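You operate a simulated robot arm through the tools that you are given. There is no shell and no other tool. Be economical: measure what you need, move in short steps, check, and stop when the job is done.

You run a simulated robot arm. Do the job below in one go: nothing can be reset, and whatever is moved stays where it is left.

TASK
Seat the elements marked 3, 5 and 4 in strainer seats 1, 2 and 3 and run the flush once.
Fine: first named in seat 1, and so on; the sight glasses end clean; leave the elements in.

It is judged by the outcome, as a careful person would: the job done as asked, and still so three seconds after it is handed in. It fails if anything else is knocked over, pushed out of place, dropped, spilled or broken.

THE ROBOT
A 6-joint arm with a two-finger parallel gripper, fixed in place. Base frame: the origin is at the foot of the arm, x ahead of it, y to its left, z up; the work surface is at about z = 0.8. Readings come in m, degrees, newtons and seconds.
With the tool pointing down near the work surface it reaches from about 0.24 to 0.64 m from the base axis. Its first joint turns from -66.0 to 66.0 degrees. Payload 2.7 kg.
The tool frame sits at the grasp point between the pads (the TCP): z along the fingers, y along the line on which they close. The tips reach 0.023 m beyond it. The gripper opens to 0.094 m. The fingers are 0.038 m wide and 0.01 m thick; the gripper's body (0.054 by 0.096 m) begins 0.039 m behind the TCP.
Orientation is that of the tool frame in the base frame, as a unit quaternion [x, y, z, w]. With the fingers straight down and closing along the base's y, the tool's x points along the base's -x, its y along +y and its z along -z.

THE INTERFACE
- The arm moves only by the tool apply_moves. Its argument "rows" is one flat list of numbers, 7 for each row, row after row: the shift along the base's x, y, z in m, then the turn, a rotation vector about the base's x, y, z in degrees, then the finger opening in m, from 0 to 0.094. In form: [x, y, z, rx, ry, rz, gripper, x, y, z, rx, ry, rz, gripper, ...]. A call has 1 to 8 rows; each row shifts and turns the commanded pose from where the row before left it. Rows are played at 5 a second. More than 0.05 m and 8.6 degrees between two rows, or a gripper value outside its range, and nothing of the call is played. Where a pose cannot be reached the arm comes as near as it can. A force on the tool above 40 N (or 10 N above the force at the start of the call, whichever is more), or a blocked arm, ends the call early, and 0.2 s more pass. The fingers move at their own pace (about 0.045 m/s each) and stop on an object; they squeeze with about 32 N. The grip force told is the motor's: it shows also when the fingers shut on nothing. Time passes only in rows, and 0.2 s behind the last, so rows that do not move let the fingers close. The reply holds the time, the measured pose of the TCP, the force on the tool along the base axes, the opening and the grip force, in the units named above and with some noise, with the torque about the TCP (base axes, N m) and any sound that the robot's microphone picked up.
- Cameras (640 x 400 px; columns grow to the right, rows downward): "scene" is fixed at [0.0769, -0.4419, 1.3892]; the picture's right is [0.72, -0.70, 0.00], its down [-0.50, -0.51, -0.70] and it looks along [0.49, 0.50, -0.71] (base axes); focal length 284 px, centre (320, 200). "wrist" rides on the gripper at [0.086, 0.016, -0.075] in the tool frame; the picture's right is [-0.18, 0.98, 0.00], its down [-0.58, -0.11, -0.81] and it looks along [-0.79, -0.15, 0.59] (tool axes); focal length 243 px, centre (320, 200).
- grab_frame(camera): a new picture of that camera. No time passes.
- probe_pixels(camera, pixels): for up to 12 pixels [column, row] of the newest picture of that camera ("zoom" is the newest enlarged one), the place [x, y, z] in the base frame of the surface seen there, good to about 0.002 m. No time passes.
- zoom(camera, box): a new picture of the part [left, top, right, bottom] of that camera's present view, enlarged. No time passes.
- finish_job(): hands the job in; it is judged then, once.

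Go step by step. Measure first, check grasps and placings, and put right what went wrong. The budget is 80 turns and 46 pictures, counting those below and the enlarged ones. Unless the task says otherwise, let go and move clear before handing in, and close with one line.

The tools are called after ">>>" as a command line: name --argument value ..., lists and objects as JSON in quotes. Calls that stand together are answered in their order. apply_moves: Moves the arm, as the interface text tells. Its arguments: {"type":"object","properties":{"rows":{"type":"array","items":{"type":"number"}}},"required":["rows"]} The other tools are called the same way: grab_frame (camera) takes a picture; probe_pixels (camera, pixels) gives the place of the surface under pixels of a picture; zoom (camera, box) takes an enlarged picture of a part of a camera's view; finish_job () hands the job in.

At the start:

```text
t: 0.0
tool_pos: [0.3561, 0.1797, 1.0904]
tcp_rot: [-0.001, 1.0, -0.001, 0.0]
force: [0.0, -0.9, -0.5]
ft_torque: [0.0, 0.01, -0.06]
width: 0.094
finger_force: 0.1
```

scene: 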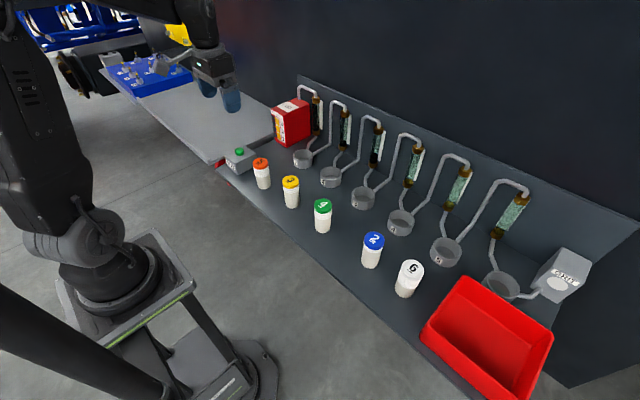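
wrist: 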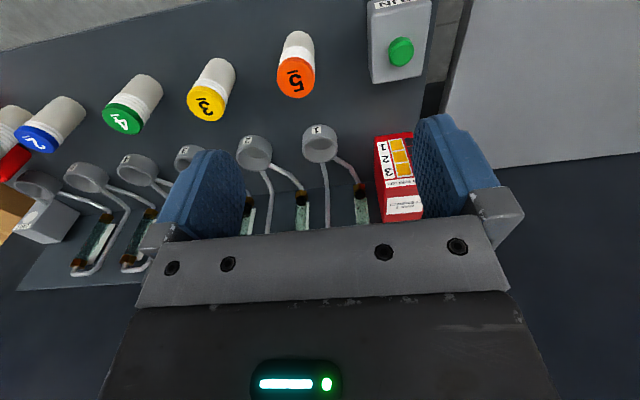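

The scene shows elements 5 (orange), 3 (yellow), 4 (green), 2 and 6, six seats, a red labelled box near (290,122) and a button at (240,153). I'll zoom in to read the labels.

>>> zoom --camera "scene" --box '[220, 70, 420, 200]'

>>> zoom --camera "wrist" --box '[200, 0, 460, 230]'

>>> zoom --camera "scene" --box '[360, 140, 620, 310]'

```text
3.08 times, centred on (320, 135) of scene
```

zoom: 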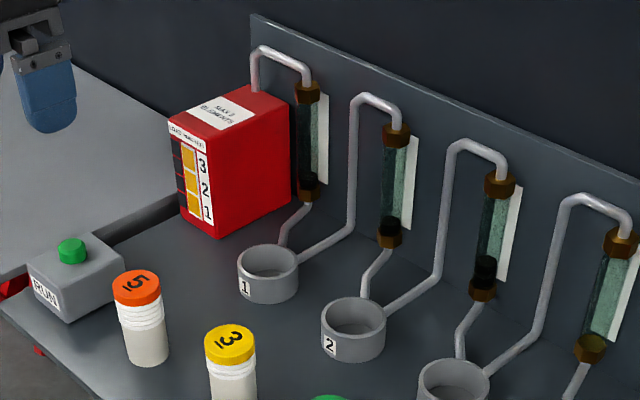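

```text
1.74 times, centred on (330, 115) of wrist
```

zoom: 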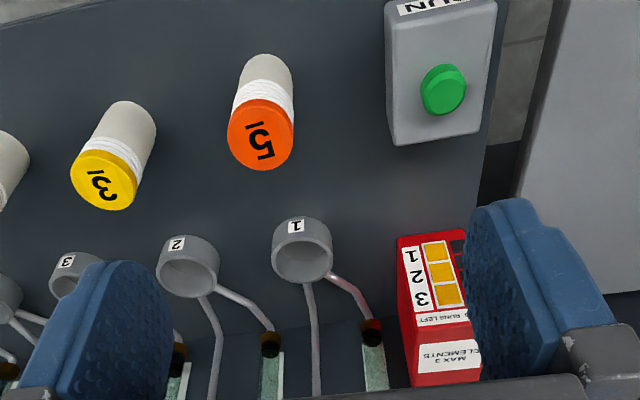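

```text
2.35 times, centred on (490, 225) of scene
```

zoom: 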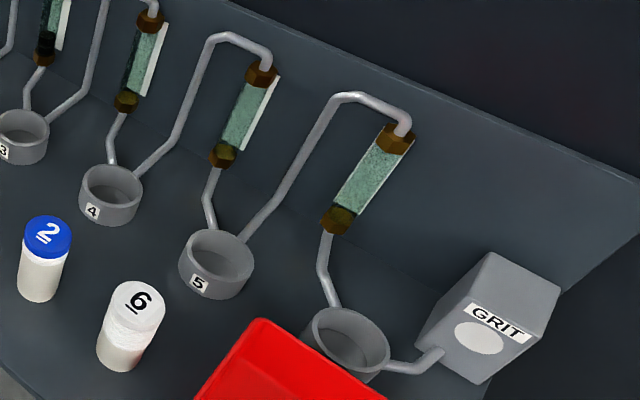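

The box label seems to say "MAX ? ELEMENTS" and has run lamps; I need to read it clearly, so I'm zooming tighter.

>>> zoom --camera "scene" --box '[268, 94, 318, 150]'

>>> zoom --camera "wrist" --box '[360, 130, 430, 225]'

>>> probe_pixels --camera "scene" --pixels '[[261, 161], [291, 180], [323, 204], [374, 238], [411, 266], [303, 159], [330, 178], [363, 200], [239, 150], [290, 105], [262, 186], [292, 205]]'

```text
7.14 times, centred on (293, 122) of scene
```

zoom: 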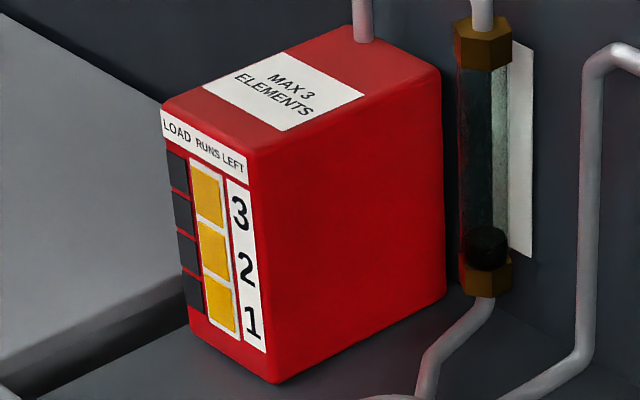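

```text
4.21 times, centred on (395, 178) of wrist
```

zoom: 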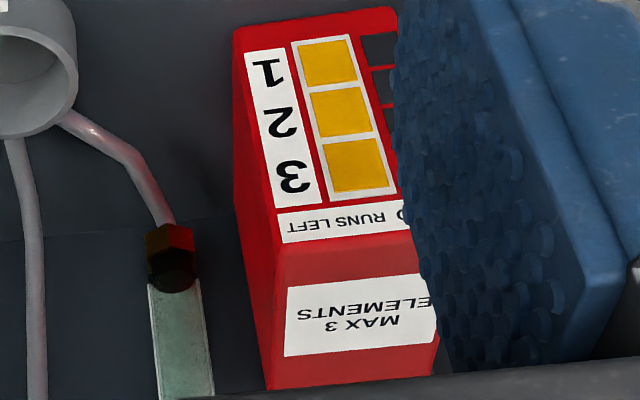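

```text
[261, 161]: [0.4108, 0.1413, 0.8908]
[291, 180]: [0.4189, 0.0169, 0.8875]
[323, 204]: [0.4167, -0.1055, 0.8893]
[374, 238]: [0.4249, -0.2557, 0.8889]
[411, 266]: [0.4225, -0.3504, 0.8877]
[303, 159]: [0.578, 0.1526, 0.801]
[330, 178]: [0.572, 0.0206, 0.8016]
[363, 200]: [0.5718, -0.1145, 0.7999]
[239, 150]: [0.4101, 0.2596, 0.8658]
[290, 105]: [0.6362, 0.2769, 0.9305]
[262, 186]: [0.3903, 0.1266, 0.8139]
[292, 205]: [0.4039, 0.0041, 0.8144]
```

The label reads MAX 3 ELEMENTS with 3 runs left, so the plan fits. Now I'll measure the cups and elements precisely.

>>> zoom --camera "scene" --box '[245, 135, 385, 240]'

```text
3.81 times, centred on (315, 188) of scene
```

zoom: 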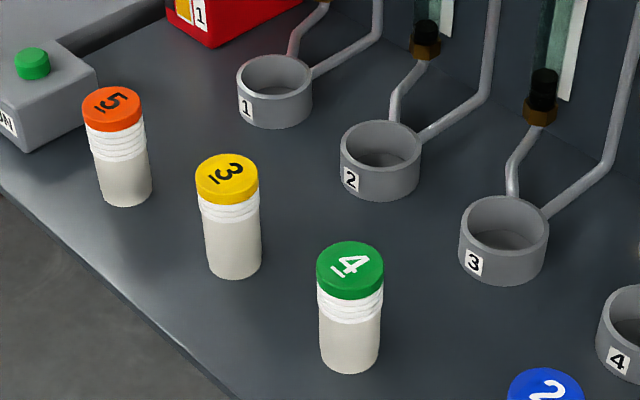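

>>> probe_pixels --camera "zoom" --pixels '[[239, 76], [310, 76], [275, 57], [274, 101], [343, 146], [418, 146], [382, 124], [380, 168], [462, 222], [546, 222], [504, 199], [503, 248]]'

>>> probe_pixels --camera "zoom" --pixels '[[198, 178], [257, 178], [227, 156], [227, 201], [84, 108], [139, 108], [112, 88], [319, 268], [381, 268], [350, 244], [350, 290], [112, 129]]'

>>> probe_pixels --camera "zoom" --pixels '[[275, 82], [285, 85], [382, 158], [504, 238], [32, 52], [22, 50], [43, 52], [205, 255], [260, 255], [232, 245], [122, 190], [350, 355]]'

```text
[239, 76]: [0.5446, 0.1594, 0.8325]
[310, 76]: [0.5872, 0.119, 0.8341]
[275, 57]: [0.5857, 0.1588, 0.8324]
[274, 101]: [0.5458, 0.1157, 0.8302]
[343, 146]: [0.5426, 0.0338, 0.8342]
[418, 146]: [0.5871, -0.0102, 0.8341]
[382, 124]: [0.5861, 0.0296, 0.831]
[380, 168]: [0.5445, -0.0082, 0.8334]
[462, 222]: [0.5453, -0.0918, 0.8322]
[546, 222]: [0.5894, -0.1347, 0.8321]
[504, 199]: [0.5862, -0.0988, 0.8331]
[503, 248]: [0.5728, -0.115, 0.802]
```

```text
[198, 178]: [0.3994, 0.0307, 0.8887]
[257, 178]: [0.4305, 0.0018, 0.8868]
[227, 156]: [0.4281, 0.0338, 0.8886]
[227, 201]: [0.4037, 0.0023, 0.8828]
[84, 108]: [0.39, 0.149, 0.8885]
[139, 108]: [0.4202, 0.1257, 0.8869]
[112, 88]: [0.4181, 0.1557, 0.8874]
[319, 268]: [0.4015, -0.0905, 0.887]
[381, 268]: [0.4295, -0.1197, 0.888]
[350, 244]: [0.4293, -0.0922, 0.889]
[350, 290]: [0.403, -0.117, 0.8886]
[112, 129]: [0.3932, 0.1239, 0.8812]
```

```text
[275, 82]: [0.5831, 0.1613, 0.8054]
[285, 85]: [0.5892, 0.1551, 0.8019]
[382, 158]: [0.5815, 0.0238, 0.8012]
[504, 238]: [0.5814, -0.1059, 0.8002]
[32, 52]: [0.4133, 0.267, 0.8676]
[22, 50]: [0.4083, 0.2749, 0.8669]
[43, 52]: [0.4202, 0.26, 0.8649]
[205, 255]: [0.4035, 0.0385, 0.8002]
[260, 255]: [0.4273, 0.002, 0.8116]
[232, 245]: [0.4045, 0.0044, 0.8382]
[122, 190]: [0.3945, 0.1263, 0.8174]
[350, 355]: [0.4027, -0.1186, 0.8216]
```

Cups: centres about (0.566, 0.138), (0.566, 0.012), (0.566, -0.113), rim z 0.833, floor 0.80; elements 3 at (0.415,0.017), 5 at (0.406,0.139), 4 at (0.416,-0.105), top 0.889. Next I check pipe clearances and the button.

>>> zoom --camera "scene" --box '[280, 75, 420, 215]'

```text
2.86 times, centred on (350, 145) of scene
```

zoom: 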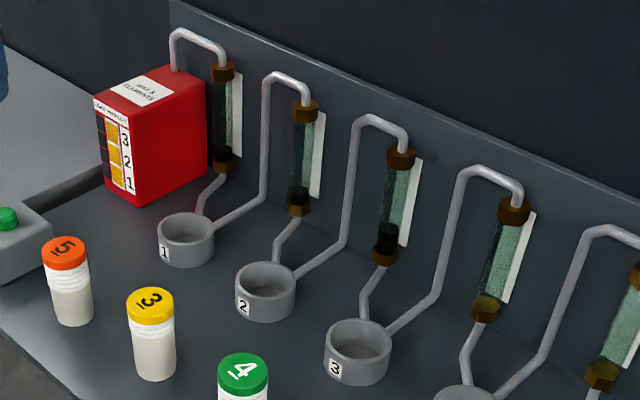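

>>> probe_pixels --camera "zoom" --pixels '[[240, 212], [264, 194], [266, 100], [306, 254], [345, 246], [352, 140], [400, 318], [436, 295], [203, 195], [224, 160], [388, 240], [206, 120]]'

>>> zoom --camera "scene" --box '[300, 80, 390, 180]'

```text
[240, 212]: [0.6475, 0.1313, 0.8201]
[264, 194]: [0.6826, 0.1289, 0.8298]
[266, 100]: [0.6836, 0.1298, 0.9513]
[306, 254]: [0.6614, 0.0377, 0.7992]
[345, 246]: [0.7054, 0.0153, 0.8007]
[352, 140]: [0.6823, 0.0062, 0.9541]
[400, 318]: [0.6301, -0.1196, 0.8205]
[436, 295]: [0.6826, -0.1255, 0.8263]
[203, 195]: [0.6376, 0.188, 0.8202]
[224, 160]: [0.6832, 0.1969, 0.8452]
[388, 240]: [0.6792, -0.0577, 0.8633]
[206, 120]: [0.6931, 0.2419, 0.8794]
```

```text
4.00 times, centred on (345, 130) of scene
```

zoom: 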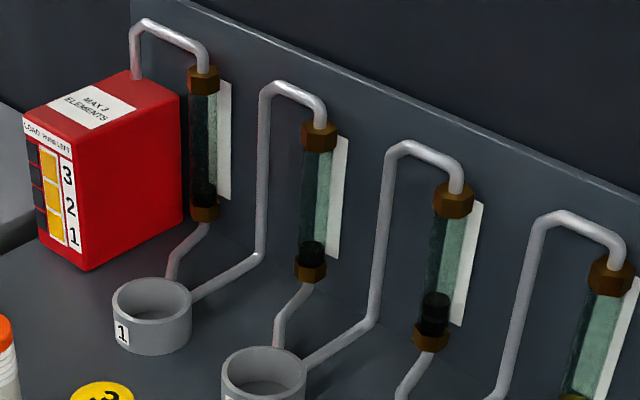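

Pipes stay at x ≥ 0.63 and low near the cups, so there is clearance. Moving above element 3 (0.415, 0.017).

>>> apply_moves --rows '[0.0118, -0.0326, -0.024, 0, 0, 0, 0.094, 0.0118, -0.0326, -0.024, 0, 0, 0, 0.094, 0.0118, -0.0326, -0.024, 0, 0, 0, 0.094, 0.0118, -0.0326, -0.024, 0, 0, 0, 0.094, 0.0118, -0.0326, -0.024, 0, 0, 0, 0.094, 0, 0, 0, 0, 0, 0, 0.094]'

>>> grab_frame --camera "wrist"

```text
t: 1.4
tool_pos: [0.4146, 0.0137, 0.9682]
tcp_rot: [0.0, 1.0, 0.001, 0.0]
force: [0.6, -0.3, -0.2]
ft_torque: [0.01, 0.02, 0.02]
width: 0.094
finger_force: 0.0
```

```text
35 pictures are left
```

wrist: 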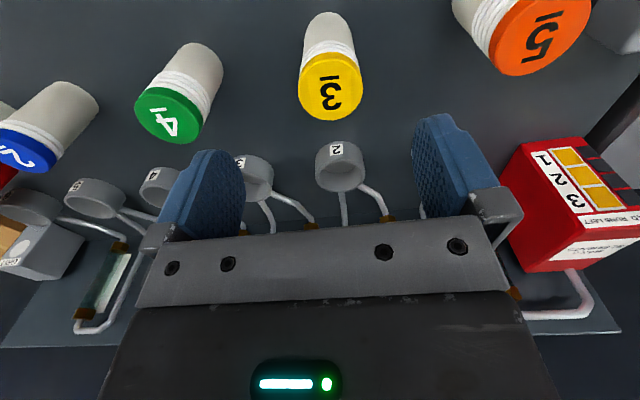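

The tool is over element 3, slightly low in y. Descending to z≈0.866 and closing.

>>> apply_moves --rows '[0, 0.0025, -0.035, 0, 0, 0, 0.094, 0, 0, -0.035, 0, 0, 0, 0.094, 0, 0, -0.032, 0, 0, 0, 0.094, 0, 0, 0, 0, 0, 0, 0.06, 0, 0, 0, 0, 0, 0, 0.03, 0, 0, 0, 0, 0, 0, 0.03, 0, 0, 0, 0, 0, 0, 0.03]'

```text
t: 3.0
tool_pos: [0.4137, 0.0173, 0.8669]
tcp_rot: [0.0, 1.0, 0.0, 0.0]
force: [0.6, 0.4, -0.5]
ft_torque: [0.05, 0.02, -0.05]
width: 0.043
finger_force: 31.7
```

Element 3 is gripped (width 0.043, 31.7 N). Lifting and carrying to above seat 1.

>>> apply_moves --rows '[0, 0, 0.025, 0, 0, 0, 0.03, 0, 0, 0.035, 0, 0, 0, 0.03, 0, 0, 0.04, 0, 0, 0, 0.03, 0.038, 0.03, 0, 0, 0, 0, 0.03, 0.038, 0.03, 0, 0, 0, 0, 0.03, 0.038, 0.03, 0, 0, 0, 0, 0.03, 0.0382, 0.0308, 0, 0, 0, 0, 0.03, 0, 0, 0, 0, 0, 0, 0.03]'

>>> zoom --camera "scene" --box '[230, 75, 390, 200]'

>>> grab_frame --camera "wrist"

```text
t: 4.8
tool_pos: [0.5659, 0.14, 0.9675]
tcp_rot: [0.0, 1.0, 0.0, -0.001]
force: [-0.7, -1.0, -1.5]
ft_torque: [-0.02, 0.0, -0.01]
width: 0.0432
finger_force: 32.6
```

```text
3.20 times, centred on (310, 138) of scene
```

zoom: 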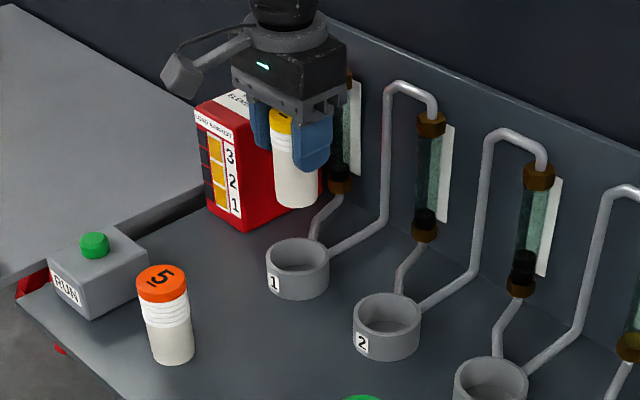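

```text
33 pictures are left
```

wrist: 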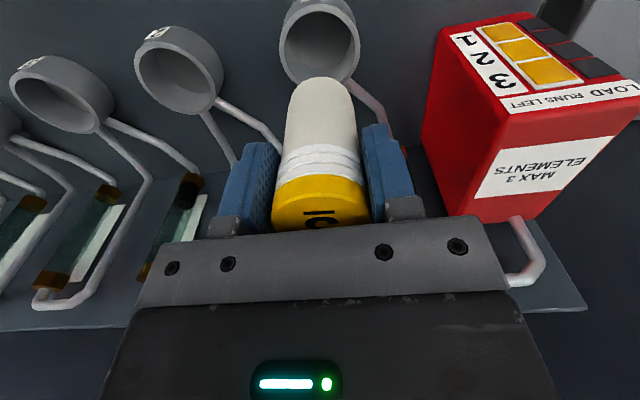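

The element hangs straight above seat 1. Small y correction and lowering in steps.

>>> apply_moves --rows '[0, -0.0015, -0.03, 0, 0, 0, 0.03, 0, 0, -0.03, 0, 0, 0, 0.03, 0, 0, -0.015, 0, 0, 0, 0.03, 0, 0, -0.012, 0, 0, 0, 0.03, 0, 0, -0.008, 0, 0, 0, 0.03]'

>>> zoom --camera "scene" --box '[265, 85, 365, 185]'

```text
t: 6.0
tool_pos: [0.5664, 0.1385, 0.8733]
tcp_rot: [0.0, 1.0, 0.0, 0.0]
force: [0.5, -0.4, -0.9]
ft_torque: [0.0, -0.02, 0.01]
width: 0.0432
finger_force: 32.4
```

```text
4.00 times, centred on (315, 135) of scene
```

zoom: 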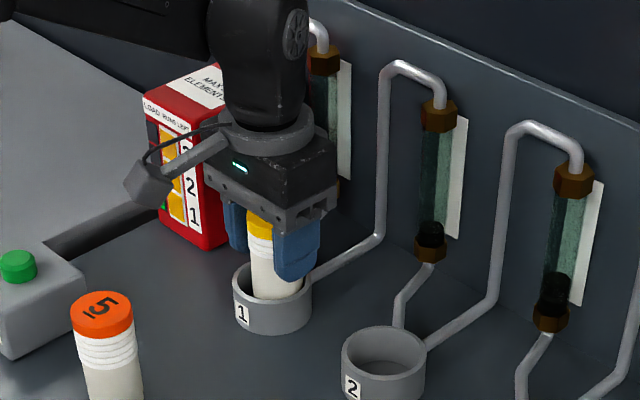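

It's inside the cup with no contact forces. Lowering the last few millimetres until contact.

>>> apply_moves --rows '[0, 0, -0.003, 0, 0, 0, 0.03, 0, 0, -0.002, 0, 0, 0, 0.03, 0, 0, -0.0015, 0, 0, 0, 0.03]'

```text
t: 6.8
tool_pos: [0.5663, 0.138, 0.8663]
tcp_rot: [0.0, 1.0, 0.0, 0.0]
force: [-1.2, 0.4, 1.2]
ft_torque: [-0.03, 0.06, 0.0]
width: 0.0431
finger_force: 32.2
```

At z 0.8663, near the floor, contact is barely felt. Pressing 1–2 mm more to confirm it bottoms.

>>> apply_moves --rows '[0, 0, -0.001, 0, 0, 0, 0.03, 0, 0, -0.001, 0, 0, 0, 0.03]'

```text
t: 7.4
tool_pos: [0.567, 0.1375, 0.8672]
tcp_rot: [0.0, 1.0, 0.0, 0.002]
force: [-6.0, -1.4, 17.7]
ft_torque: [-0.25, 0.47, -0.01]
width: 0.0428
finger_force: 32.1
```

It bottomed out (17.7 N up). Releasing and rising.

>>> apply_moves --rows '[0, 0, 0.001, 0, 0, 0, 0.03, 0, 0, 0, 0, 0, 0, 0.07, 0, 0, 0, 0, 0, 0, 0.07, 0, 0, 0.02, 0, 0, 0, 0.07, 0, 0, 0.04, 0, 0, 0, 0.07, 0, 0, 0.045, 0, 0, 0, 0.07, 0, 0, 0, 0, 0, 0, 0.09]'

>>> zoom --camera "scene" --box '[245, 85, 385, 205]'

```text
t: 9.0
tool_pos: [0.5649, 0.1396, 0.9726]
tcp_rot: [0.0, 1.0, 0.0, 0.0]
force: [0.2, 0.0, 1.0]
ft_torque: [0.0, 0.0, 0.03]
width: 0.0899
finger_force: 0.1
```

```text
3.33 times, centred on (315, 145) of scene
```

zoom: 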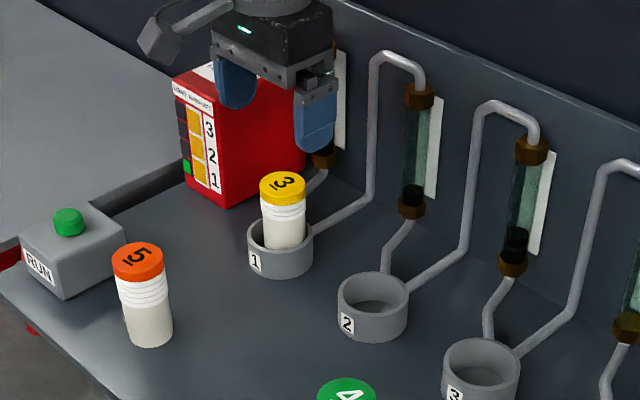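

Element 3 stands in seat 1 and the first load lamp (186,165) is green. Now to element 5 at (0.405, 0.139).

>>> apply_moves --rows '[-0.04, 0, 0, 0, 0, 0, 0.094, -0.04, 0, 0, 0, 0, 0, 0.094, -0.04, 0, 0, 0, 0, 0, 0.094, -0.039, 0, 0, 0, 0, 0, 0.094, 0, 0, 0, 0, 0, 0, 0.094]'

>>> grab_frame --camera "wrist"

```text
t: 10.2
tool_pos: [0.405, 0.1384, 0.9705]
tcp_rot: [0.0, 1.0, -0.001, 0.001]
force: [0.0, -0.2, -0.2]
ft_torque: [-0.02, -0.03, -0.01]
width: 0.0941
finger_force: 0.2
```

```text
30 pictures are left
```

wrist: 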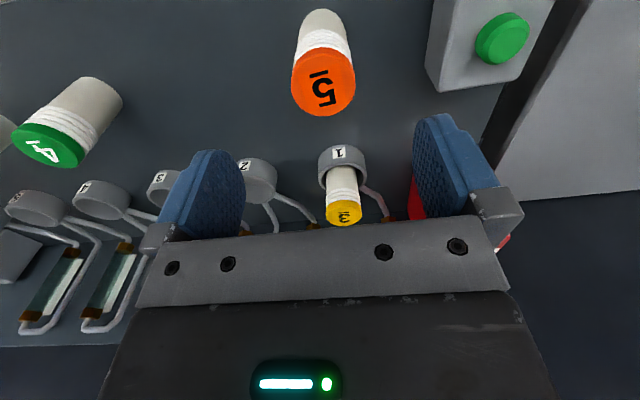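

Aligned over element 5; the RUN box edge stays outside the fingers. Descending and closing.

>>> apply_moves --rows '[0, 0, -0.035, 0, 0, 0, 0.09, 0, 0, -0.035, 0, 0, 0, 0.09, 0, 0, -0.033, 0, 0, 0, 0.09, 0, 0, 0, 0, 0, 0, 0.06, 0, 0, 0, 0, 0, 0, 0.03, 0, 0, 0, 0, 0, 0, 0.03, 0, 0, 0, 0, 0, 0, 0.03]'

```text
t: 11.8
tool_pos: [0.4053, 0.1387, 0.8681]
tcp_rot: [0.0, 1.0, 0.0, 0.0]
force: [0.1, 0.7, -0.4]
ft_torque: [-0.03, 0.0, 0.01]
width: 0.043
finger_force: 31.7
```

Gripped. Lifting and carrying to above seat 2 (0.565, 0.0115).

>>> apply_moves --rows '[0, 0, 0.025, 0, 0, 0, 0.03, 0, 0, 0.035, 0, 0, 0, 0.03, 0, 0, 0.045, 0, 0, 0, 0.03, 0.032, -0.0254, 0, 0, 0, 0, 0.03, 0.032, -0.0254, 0, 0, 0, 0, 0.03, 0.032, -0.0254, 0, 0, 0, 0, 0.03, 0.032, -0.0254, 0, 0, 0, 0, 0.03, 0.032, -0.0254, 0, 0, 0, 0, 0.03]'

>>> zoom --camera "scene" --box '[245, 75, 405, 205]'

```text
t: 13.6
tool_pos: [0.5681, 0.0113, 0.9737]
tcp_rot: [-0.001, 1.0, -0.001, 0.001]
force: [0.3, 0.5, -0.7]
ft_torque: [-0.03, 0.01, -0.01]
width: 0.0431
finger_force: 32.0
```

```text
3.08 times, centred on (325, 140) of scene
```

zoom: 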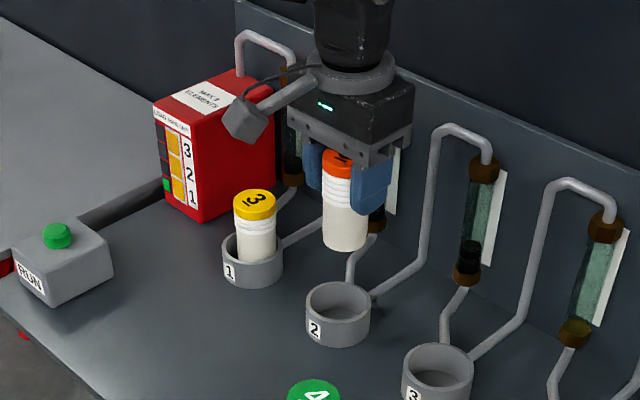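

Element 5 hangs over seat 2. Lowering in steps.

>>> apply_moves --rows '[-0.001, 0, -0.035, 0, 0, 0, 0.03, 0, 0, -0.03, 0, 0, 0, 0.03, 0, 0, -0.015, 0, 0, 0, 0.03, 0, 0, -0.012, 0, 0, 0, 0.03, 0, 0, -0.007, 0, 0, 0, 0.03]'

```text
t: 14.8
tool_pos: [0.5671, 0.0103, 0.873]
tcp_rot: [0.0, 1.0, 0.0, 0.001]
force: [0.5, 0.4, -2.0]
ft_torque: [0.02, 0.01, -0.01]
width: 0.0427
finger_force: 32.3
```

>>> apply_moves --rows '[-0.001, 0.0008, -0.003, 0, 0, 0, 0.03, 0, 0, -0.002, 0, 0, 0, 0.03, 0, 0, -0.001, 0, 0, 0, 0.03, 0, 0, -0.001, 0, 0, 0, 0.03]'

```text
t: 15.8
tool_pos: [0.5656, 0.0128, 0.8668]
tcp_rot: [0.0, 1.0, -0.001, 0.002]
force: [0.7, -1.5, 3.3]
ft_torque: [-0.08, 0.05, -0.03]
width: 0.0429
finger_force: 32.1
```

Contact is starting (3.3 N at z 0.867). One more millimetre to bottom it, then release and rise.

>>> apply_moves --rows '[0, 0, -0.001, 0, 0, 0, 0.03, 0, 0, 0, 0, 0, 0, 0.03]'

>>> apply_moves --rows '[0, 0, 0.001, 0, 0, 0, 0.03, 0, 0, 0, 0, 0, 0, 0.07, 0, 0, 0, 0, 0, 0, 0.07, 0, 0, 0.02, 0, 0, 0, 0.07, 0, 0, 0.04, 0, 0, 0, 0.07, 0, 0, 0.045, 0, 0, 0, 0.07, 0, 0, 0, 0, 0, 0, 0.09]'

>>> zoom --camera "scene" --box '[245, 75, 405, 205]'

```text
t: 16.4
tool_pos: [0.5655, 0.0121, 0.8667]
tcp_rot: [-0.001, 1.0, 0.0, 0.0]
force: [-0.7, -2.1, 10.8]
ft_torque: [-0.2, 0.18, 0.01]
width: 0.0427
finger_force: 32.3
```

```text
t: 18.0
tool_pos: [0.565, 0.0122, 0.9704]
tcp_rot: [0.0, 1.0, -0.001, -0.001]
force: [0.1, 0.5, 0.4]
ft_torque: [-0.03, -0.01, 0.0]
width: 0.09
finger_force: 0.1
```

```text
3.08 times, centred on (325, 140) of scene
```

zoom: 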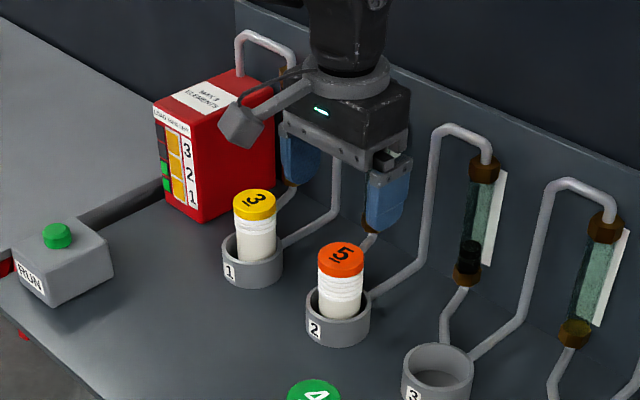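

Two load lamps are green. Now to element 4 at (0.4155, -0.105).

>>> apply_moves --rows '[-0.0375, -0.0293, 0, 0, 0, 0, 0.094, -0.0375, -0.0293, 0, 0, 0, 0, 0.094, -0.0375, -0.0293, 0, 0, 0, 0, 0.094, -0.037, -0.0293, 0, 0, 0, 0, 0.094, 0, 0, 0, 0, 0, 0, 0.094]'

>>> grab_frame --camera "wrist"

```text
t: 19.2
tool_pos: [0.4161, -0.1072, 0.9716]
tcp_rot: [0.0, 1.0, 0.0, 0.0]
force: [0.3, -0.2, -0.1]
ft_torque: [0.0, -0.01, -0.04]
width: 0.094
finger_force: 0.2
```

```text
27 pictures are left
```

wrist: 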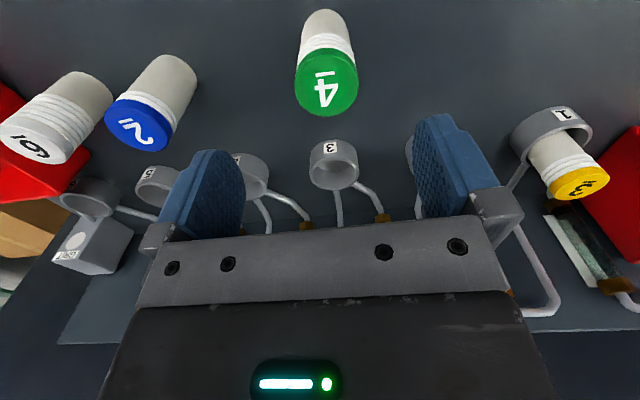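

Centred over element 4. Descending and closing.

>>> apply_moves --rows '[0, 0.001, -0.035, 0, 0, 0, 0.09, 0, 0, -0.035, 0, 0, 0, 0.09, 0, 0, -0.034, 0, 0, 0, 0.09, 0, 0, 0, 0, 0, 0, 0.06, 0, 0, 0, 0, 0, 0, 0.03, 0, 0, 0, 0, 0, 0, 0.03, 0, 0, 0, 0, 0, 0, 0.03]'

```text
t: 20.8
tool_pos: [0.4144, -0.1052, 0.8683]
tcp_rot: [0.0, 1.0, -0.001, 0.0]
force: [-0.7, -0.5, 0.5]
ft_torque: [0.0, 0.0, -0.01]
width: 0.043
finger_force: 31.7
```

Gripped. Lifting and carrying to above seat 3 (0.566, -0.113).

>>> apply_moves --rows '[0, 0, 0.025, 0, 0, 0, 0.03, 0, 0, 0.035, 0, 0, 0, 0.03, 0, 0, 0.045, 0, 0, 0, 0.03, 0.0377, -0.002, 0, 0, 0, 0, 0.03, 0.0377, -0.002, 0, 0, 0, 0, 0.03, 0.0377, -0.002, 0, 0, 0, 0, 0.03, 0.0377, -0.0015, 0, 0, 0, 0, 0.03, 0, 0, 0, 0, 0, 0, 0.03]'

>>> zoom --camera "scene" --box '[285, 85, 445, 225]'

```text
t: 22.6
tool_pos: [0.5674, -0.1126, 0.974]
tcp_rot: [0.0, 1.0, 0.0, -0.001]
force: [0.0, 0.3, -1.0]
ft_torque: [0.03, 0.02, 0.01]
width: 0.0433
finger_force: 32.0
```

```text
2.86 times, centred on (365, 155) of scene
```

zoom: 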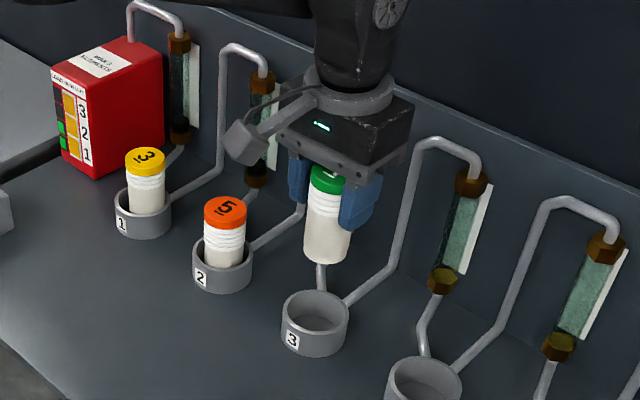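

Over seat 3. Lowering in steps.

>>> apply_moves --rows '[-0.001, 0, -0.035, 0, 0, 0, 0.03, 0, 0, -0.03, 0, 0, 0, 0.03, 0, 0, -0.015, 0, 0, 0, 0.03, 0, 0, -0.012, 0, 0, 0, 0.03, 0, 0, -0.008, 0, 0, 0, 0.03]'

>>> apply_moves --rows '[0, 0, -0.003, 0, 0, 0, 0.03, 0, 0, -0.001, 0, 0, 0, 0.03, 0, 0, -0.001, 0, 0, 0, 0.03]'

```text
t: 23.8
tool_pos: [0.5654, -0.1118, 0.8732]
tcp_rot: [-0.001, 1.0, 0.0, 0.0]
force: [0.5, 0.2, -1.4]
ft_torque: [0.01, 0.02, 0.04]
width: 0.0429
finger_force: 31.5
```

```text
t: 24.6
tool_pos: [0.5664, -0.1097, 0.8685]
tcp_rot: [-0.001, 1.0, 0.0, 0.0]
force: [-1.8, -0.2, 4.5]
ft_torque: [-0.01, 0.14, -0.01]
width: 0.0431
finger_force: 32.0
```

Contact begins at z 0.8685. One more millimetre.

>>> apply_moves --rows '[0, 0, -0.001, 0, 0, 0, 0.03, 0, 0, 0, 0, 0, 0, 0.03]'

```text
t: 25.2
tool_pos: [0.5657, -0.1117, 0.868]
tcp_rot: [-0.001, 1.0, -0.001, 0.002]
force: [-6.0, 1.4, 18.3]
ft_torque: [0.22, 0.38, 0.1]
width: 0.0431
finger_force: 33.0
```

Bottomed (18 N at the grasp height). Releasing and rising.

>>> apply_moves --rows '[0, 0, 0.001, 0, 0, 0, 0.03, 0, 0, 0, 0, 0, 0, 0.07, 0, 0, 0, 0, 0, 0, 0.07, 0, 0, 0.02, 0, 0, 0, 0.07, 0, 0, 0.04, 0, 0, 0, 0.07, 0, 0, 0.045, 0, 0, 0, 0.07, 0, 0, 0.02, 0, 0, 0, 0.07]'

>>> zoom --camera "scene" --box '[225, 75, 405, 235]'

```text
t: 26.8
tool_pos: [0.5673, -0.1115, 0.9943]
tcp_rot: [0.0, 1.0, 0.0, 0.0]
force: [0.4, 0.0, 0.3]
ft_torque: [0.01, 0.01, -0.02]
width: 0.07
finger_force: 0.1
```

```text
2.50 times, centred on (315, 155) of scene
```

zoom: 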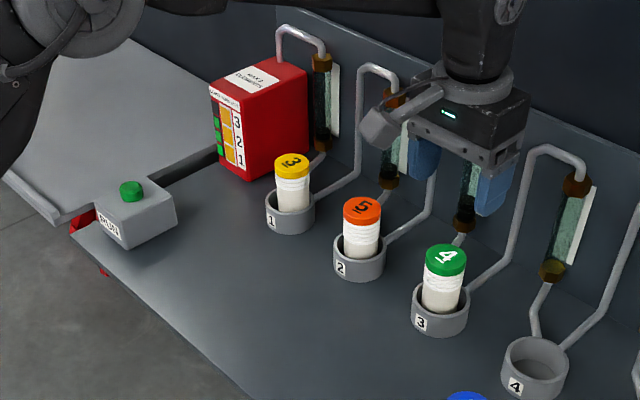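

All three load lamps are green. Closing the fingers and moving over the RUN button, first measuring it.

>>> apply_moves --rows '[-0.03, 0.03, 0, 0, 0, 0, 0.03, -0.03, 0.035, 0, 0, 0, 0, 0.0, -0.03, 0.035, 0, 0, 0, 0, 0.0, -0.03, 0.035, 0, 0, 0, 0, 0.0, -0.034, 0.035, 0, 0, 0, 0, 0.0, 0, 0.04, 0, 0, 0, 0, 0.0, 0, 0.04, 0, 0, 0, 0, 0.0, 0, 0.03, 0, 0, 0, 0, 0.0]'

>>> zoom --camera "scene" --box '[215, 135, 275, 185]'

```text
t: 28.6
tool_pos: [0.4102, 0.1681, 0.9937]
tcp_rot: [0.001, 1.0, 0.0, 0.0]
force: [0.0, -0.4, 1.0]
ft_torque: [0.0, 0.01, 0.0]
width: 0.0
finger_force: 31.9
```

```text
8.00 times, centred on (245, 160) of scene
```

zoom: 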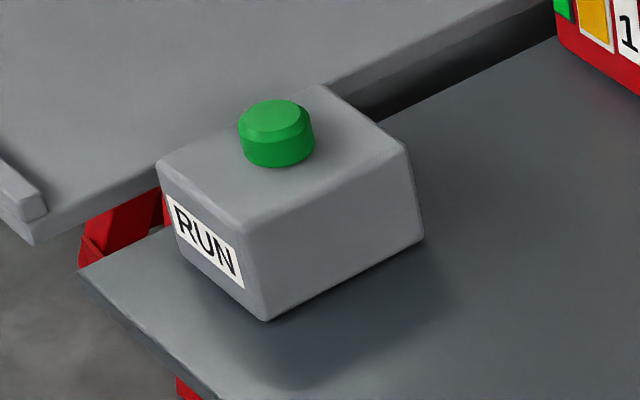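

>>> probe_pixels --camera "zoom" --pixels '[[276, 115], [246, 115], [306, 115], [276, 102], [276, 135], [330, 160], [250, 190], [320, 100]]'

```text
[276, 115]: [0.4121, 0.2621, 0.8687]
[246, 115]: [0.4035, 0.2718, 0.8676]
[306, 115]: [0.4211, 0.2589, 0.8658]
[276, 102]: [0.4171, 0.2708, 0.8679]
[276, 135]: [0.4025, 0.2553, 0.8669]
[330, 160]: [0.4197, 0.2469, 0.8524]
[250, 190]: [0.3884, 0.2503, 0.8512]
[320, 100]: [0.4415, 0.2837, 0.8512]
```

Button centre ≈ (0.412, 0.264), top z 0.868, so the tips touch at TCP z ≈ 0.891. Moving above it to z≈0.905.

>>> apply_moves --rows '[0.001, 0.048, 0, 0, 0, 0, 0.0, 0.001, 0.048, 0, 0, 0, 0, 0.0, 0, 0, -0.04, 0, 0, 0, 0.0, 0, 0, -0.04, 0, 0, 0, 0.0, 0, 0, -0.01, 0, 0, 0, 0.0, 0, 0, 0, 0, 0, 0, 0.0]'

```text
t: 30.0
tool_pos: [0.4118, 0.2642, 0.9027]
tcp_rot: [0.0, 1.0, 0.0, 0.0]
force: [-0.8, -0.6, -0.7]
ft_torque: [-0.02, 0.0, 0.03]
width: 0.0
finger_force: 31.6
```

Just above the button. Pressing down in small steps.

>>> apply_moves --rows '[0, 0, -0.006, 0, 0, 0, 0.0, 0, 0, -0.005, 0, 0, 0, 0.0, 0, 0, -0.003, 0, 0, 0, 0.0]'

```text
t: 30.8
tool_pos: [0.4137, 0.2651, 0.8887]
tcp_rot: [0.0, 1.0, 0.001, 0.0]
force: [0.4, 0.3, 2.2]
ft_torque: [0.04, -0.01, -0.02]
width: 0.0
finger_force: 31.6
```

Contact with the button (2.2 N). Pressing further.

>>> apply_moves --rows '[0, 0, -0.002, 0, 0, 0, 0.0, 0, 0, -0.002, 0, 0, 0, 0.0]'

```text
t: 31.4
tool_pos: [0.4143, 0.2654, 0.8846]
tcp_rot: [0.0, 1.0, 0.0, 0.0]
force: [-2.1, 1.3, 5.5]
ft_torque: [0.01, 0.07, -0.01]
width: 0.0
finger_force: 32.3
```

>>> apply_moves --rows '[0, 0, -0.002, 0, 0, 0, 0.0, 0, 0, -0.001, 0, 0, 0, 0.0]'

>>> zoom --camera "scene" --box '[225, 75, 405, 235]'

```text
t: 32.0
tool_pos: [0.4147, 0.2637, 0.8838]
tcp_rot: [0.0, 1.0, 0.001, 0.001]
force: [-9.0, -5.4, 28.4]
ft_torque: [-0.08, 0.34, -0.09]
width: 0.0
finger_force: 32.3
```

```text
2.50 times, centred on (315, 155) of scene
```

zoom: 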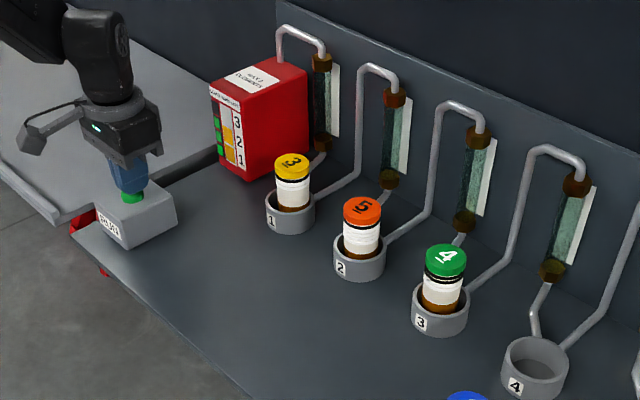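

The button bottomed; one run lamp went out, and the elements have trapped grit (brown). Releasing upward and checking the glasses.

>>> apply_moves --rows '[0, 0, 0.01, 0, 0, 0, 0.0, 0, 0, 0.04, 0, 0, 0, 0.0, 0, 0, 0.05, 0, 0, 0, 0.0, 0, 0, 0.03, 0, 0, 0, 0.0, 0, 0, 0, 0, 0, 0, 0.0, 0, 0, 0, 0, 0, 0, 0.0, 0, 0, 0, 0, 0, 0, 0.0, 0, 0, 0, 0, 0, 0, 0.0]'

>>> zoom --camera "scene" --box '[265, 75, 395, 205]'

>>> grab_frame --camera "scene"

```text
t: 33.8
tool_pos: [0.4158, 0.2652, 1.011]
tcp_rot: [0.0, 1.0, 0.0, 0.001]
force: [-0.6, 0.2, 0.5]
ft_torque: [-0.02, 0.0, 0.01]
width: 0.0
finger_force: 31.7
```

```text
3.08 times, centred on (330, 140) of scene
```

zoom: 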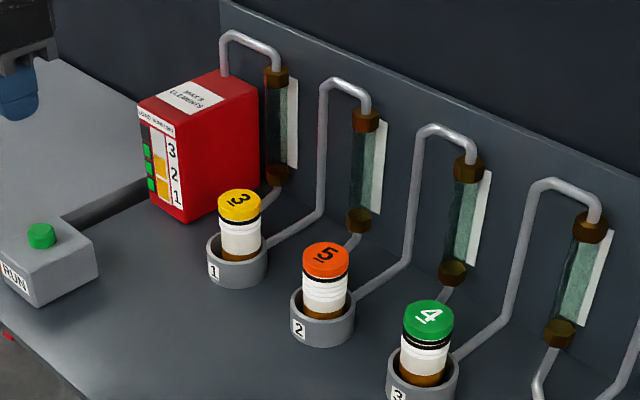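

```text
21 pictures are left
```

scene: 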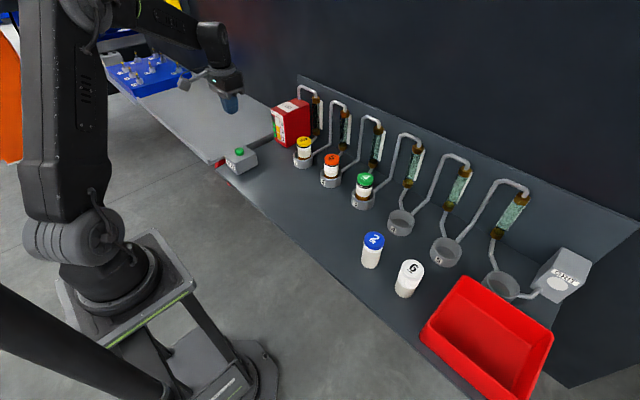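

Two run lamps remain, so exactly one run was used, and the dark plugs in glasses 1–3 are gone. One close check of the glasses.

>>> zoom --camera "scene" --box '[298, 85, 388, 180]'

>>> zoom --camera "scene" --box '[390, 130, 540, 250]'

```text
4.21 times, centred on (343, 132) of scene
```

zoom: 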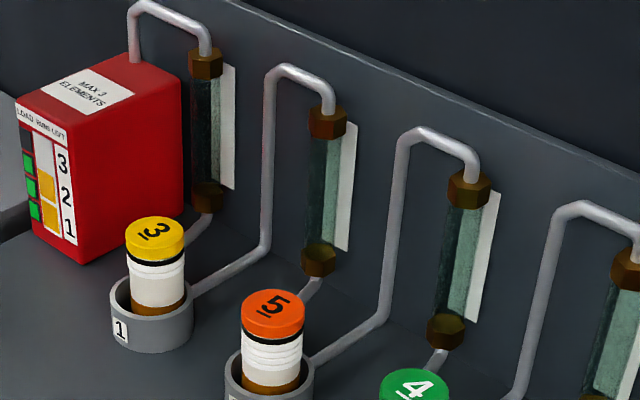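

```text
3.33 times, centred on (465, 190) of scene
```

zoom: 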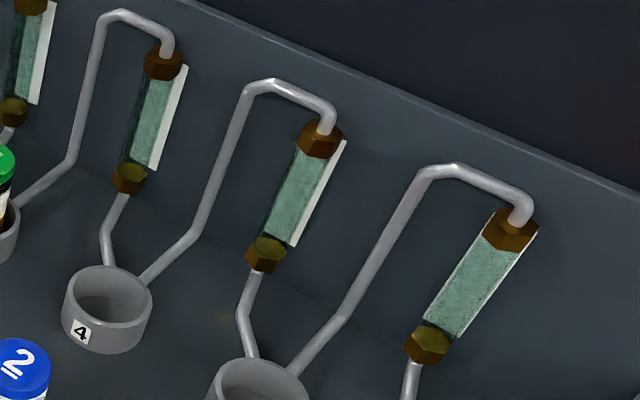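

All six sight glasses are clear, elements 3, 5 and 4 are in seats 1, 2 and 3, and the arm is clear. Handing in.

>>> finish_job

```text
The job is handed in.
```

Elements 3, 5 and 4 are seated in seats 1, 2 and 3, the flush was run once, and all six sight glasses looked clean when I handed the job in.
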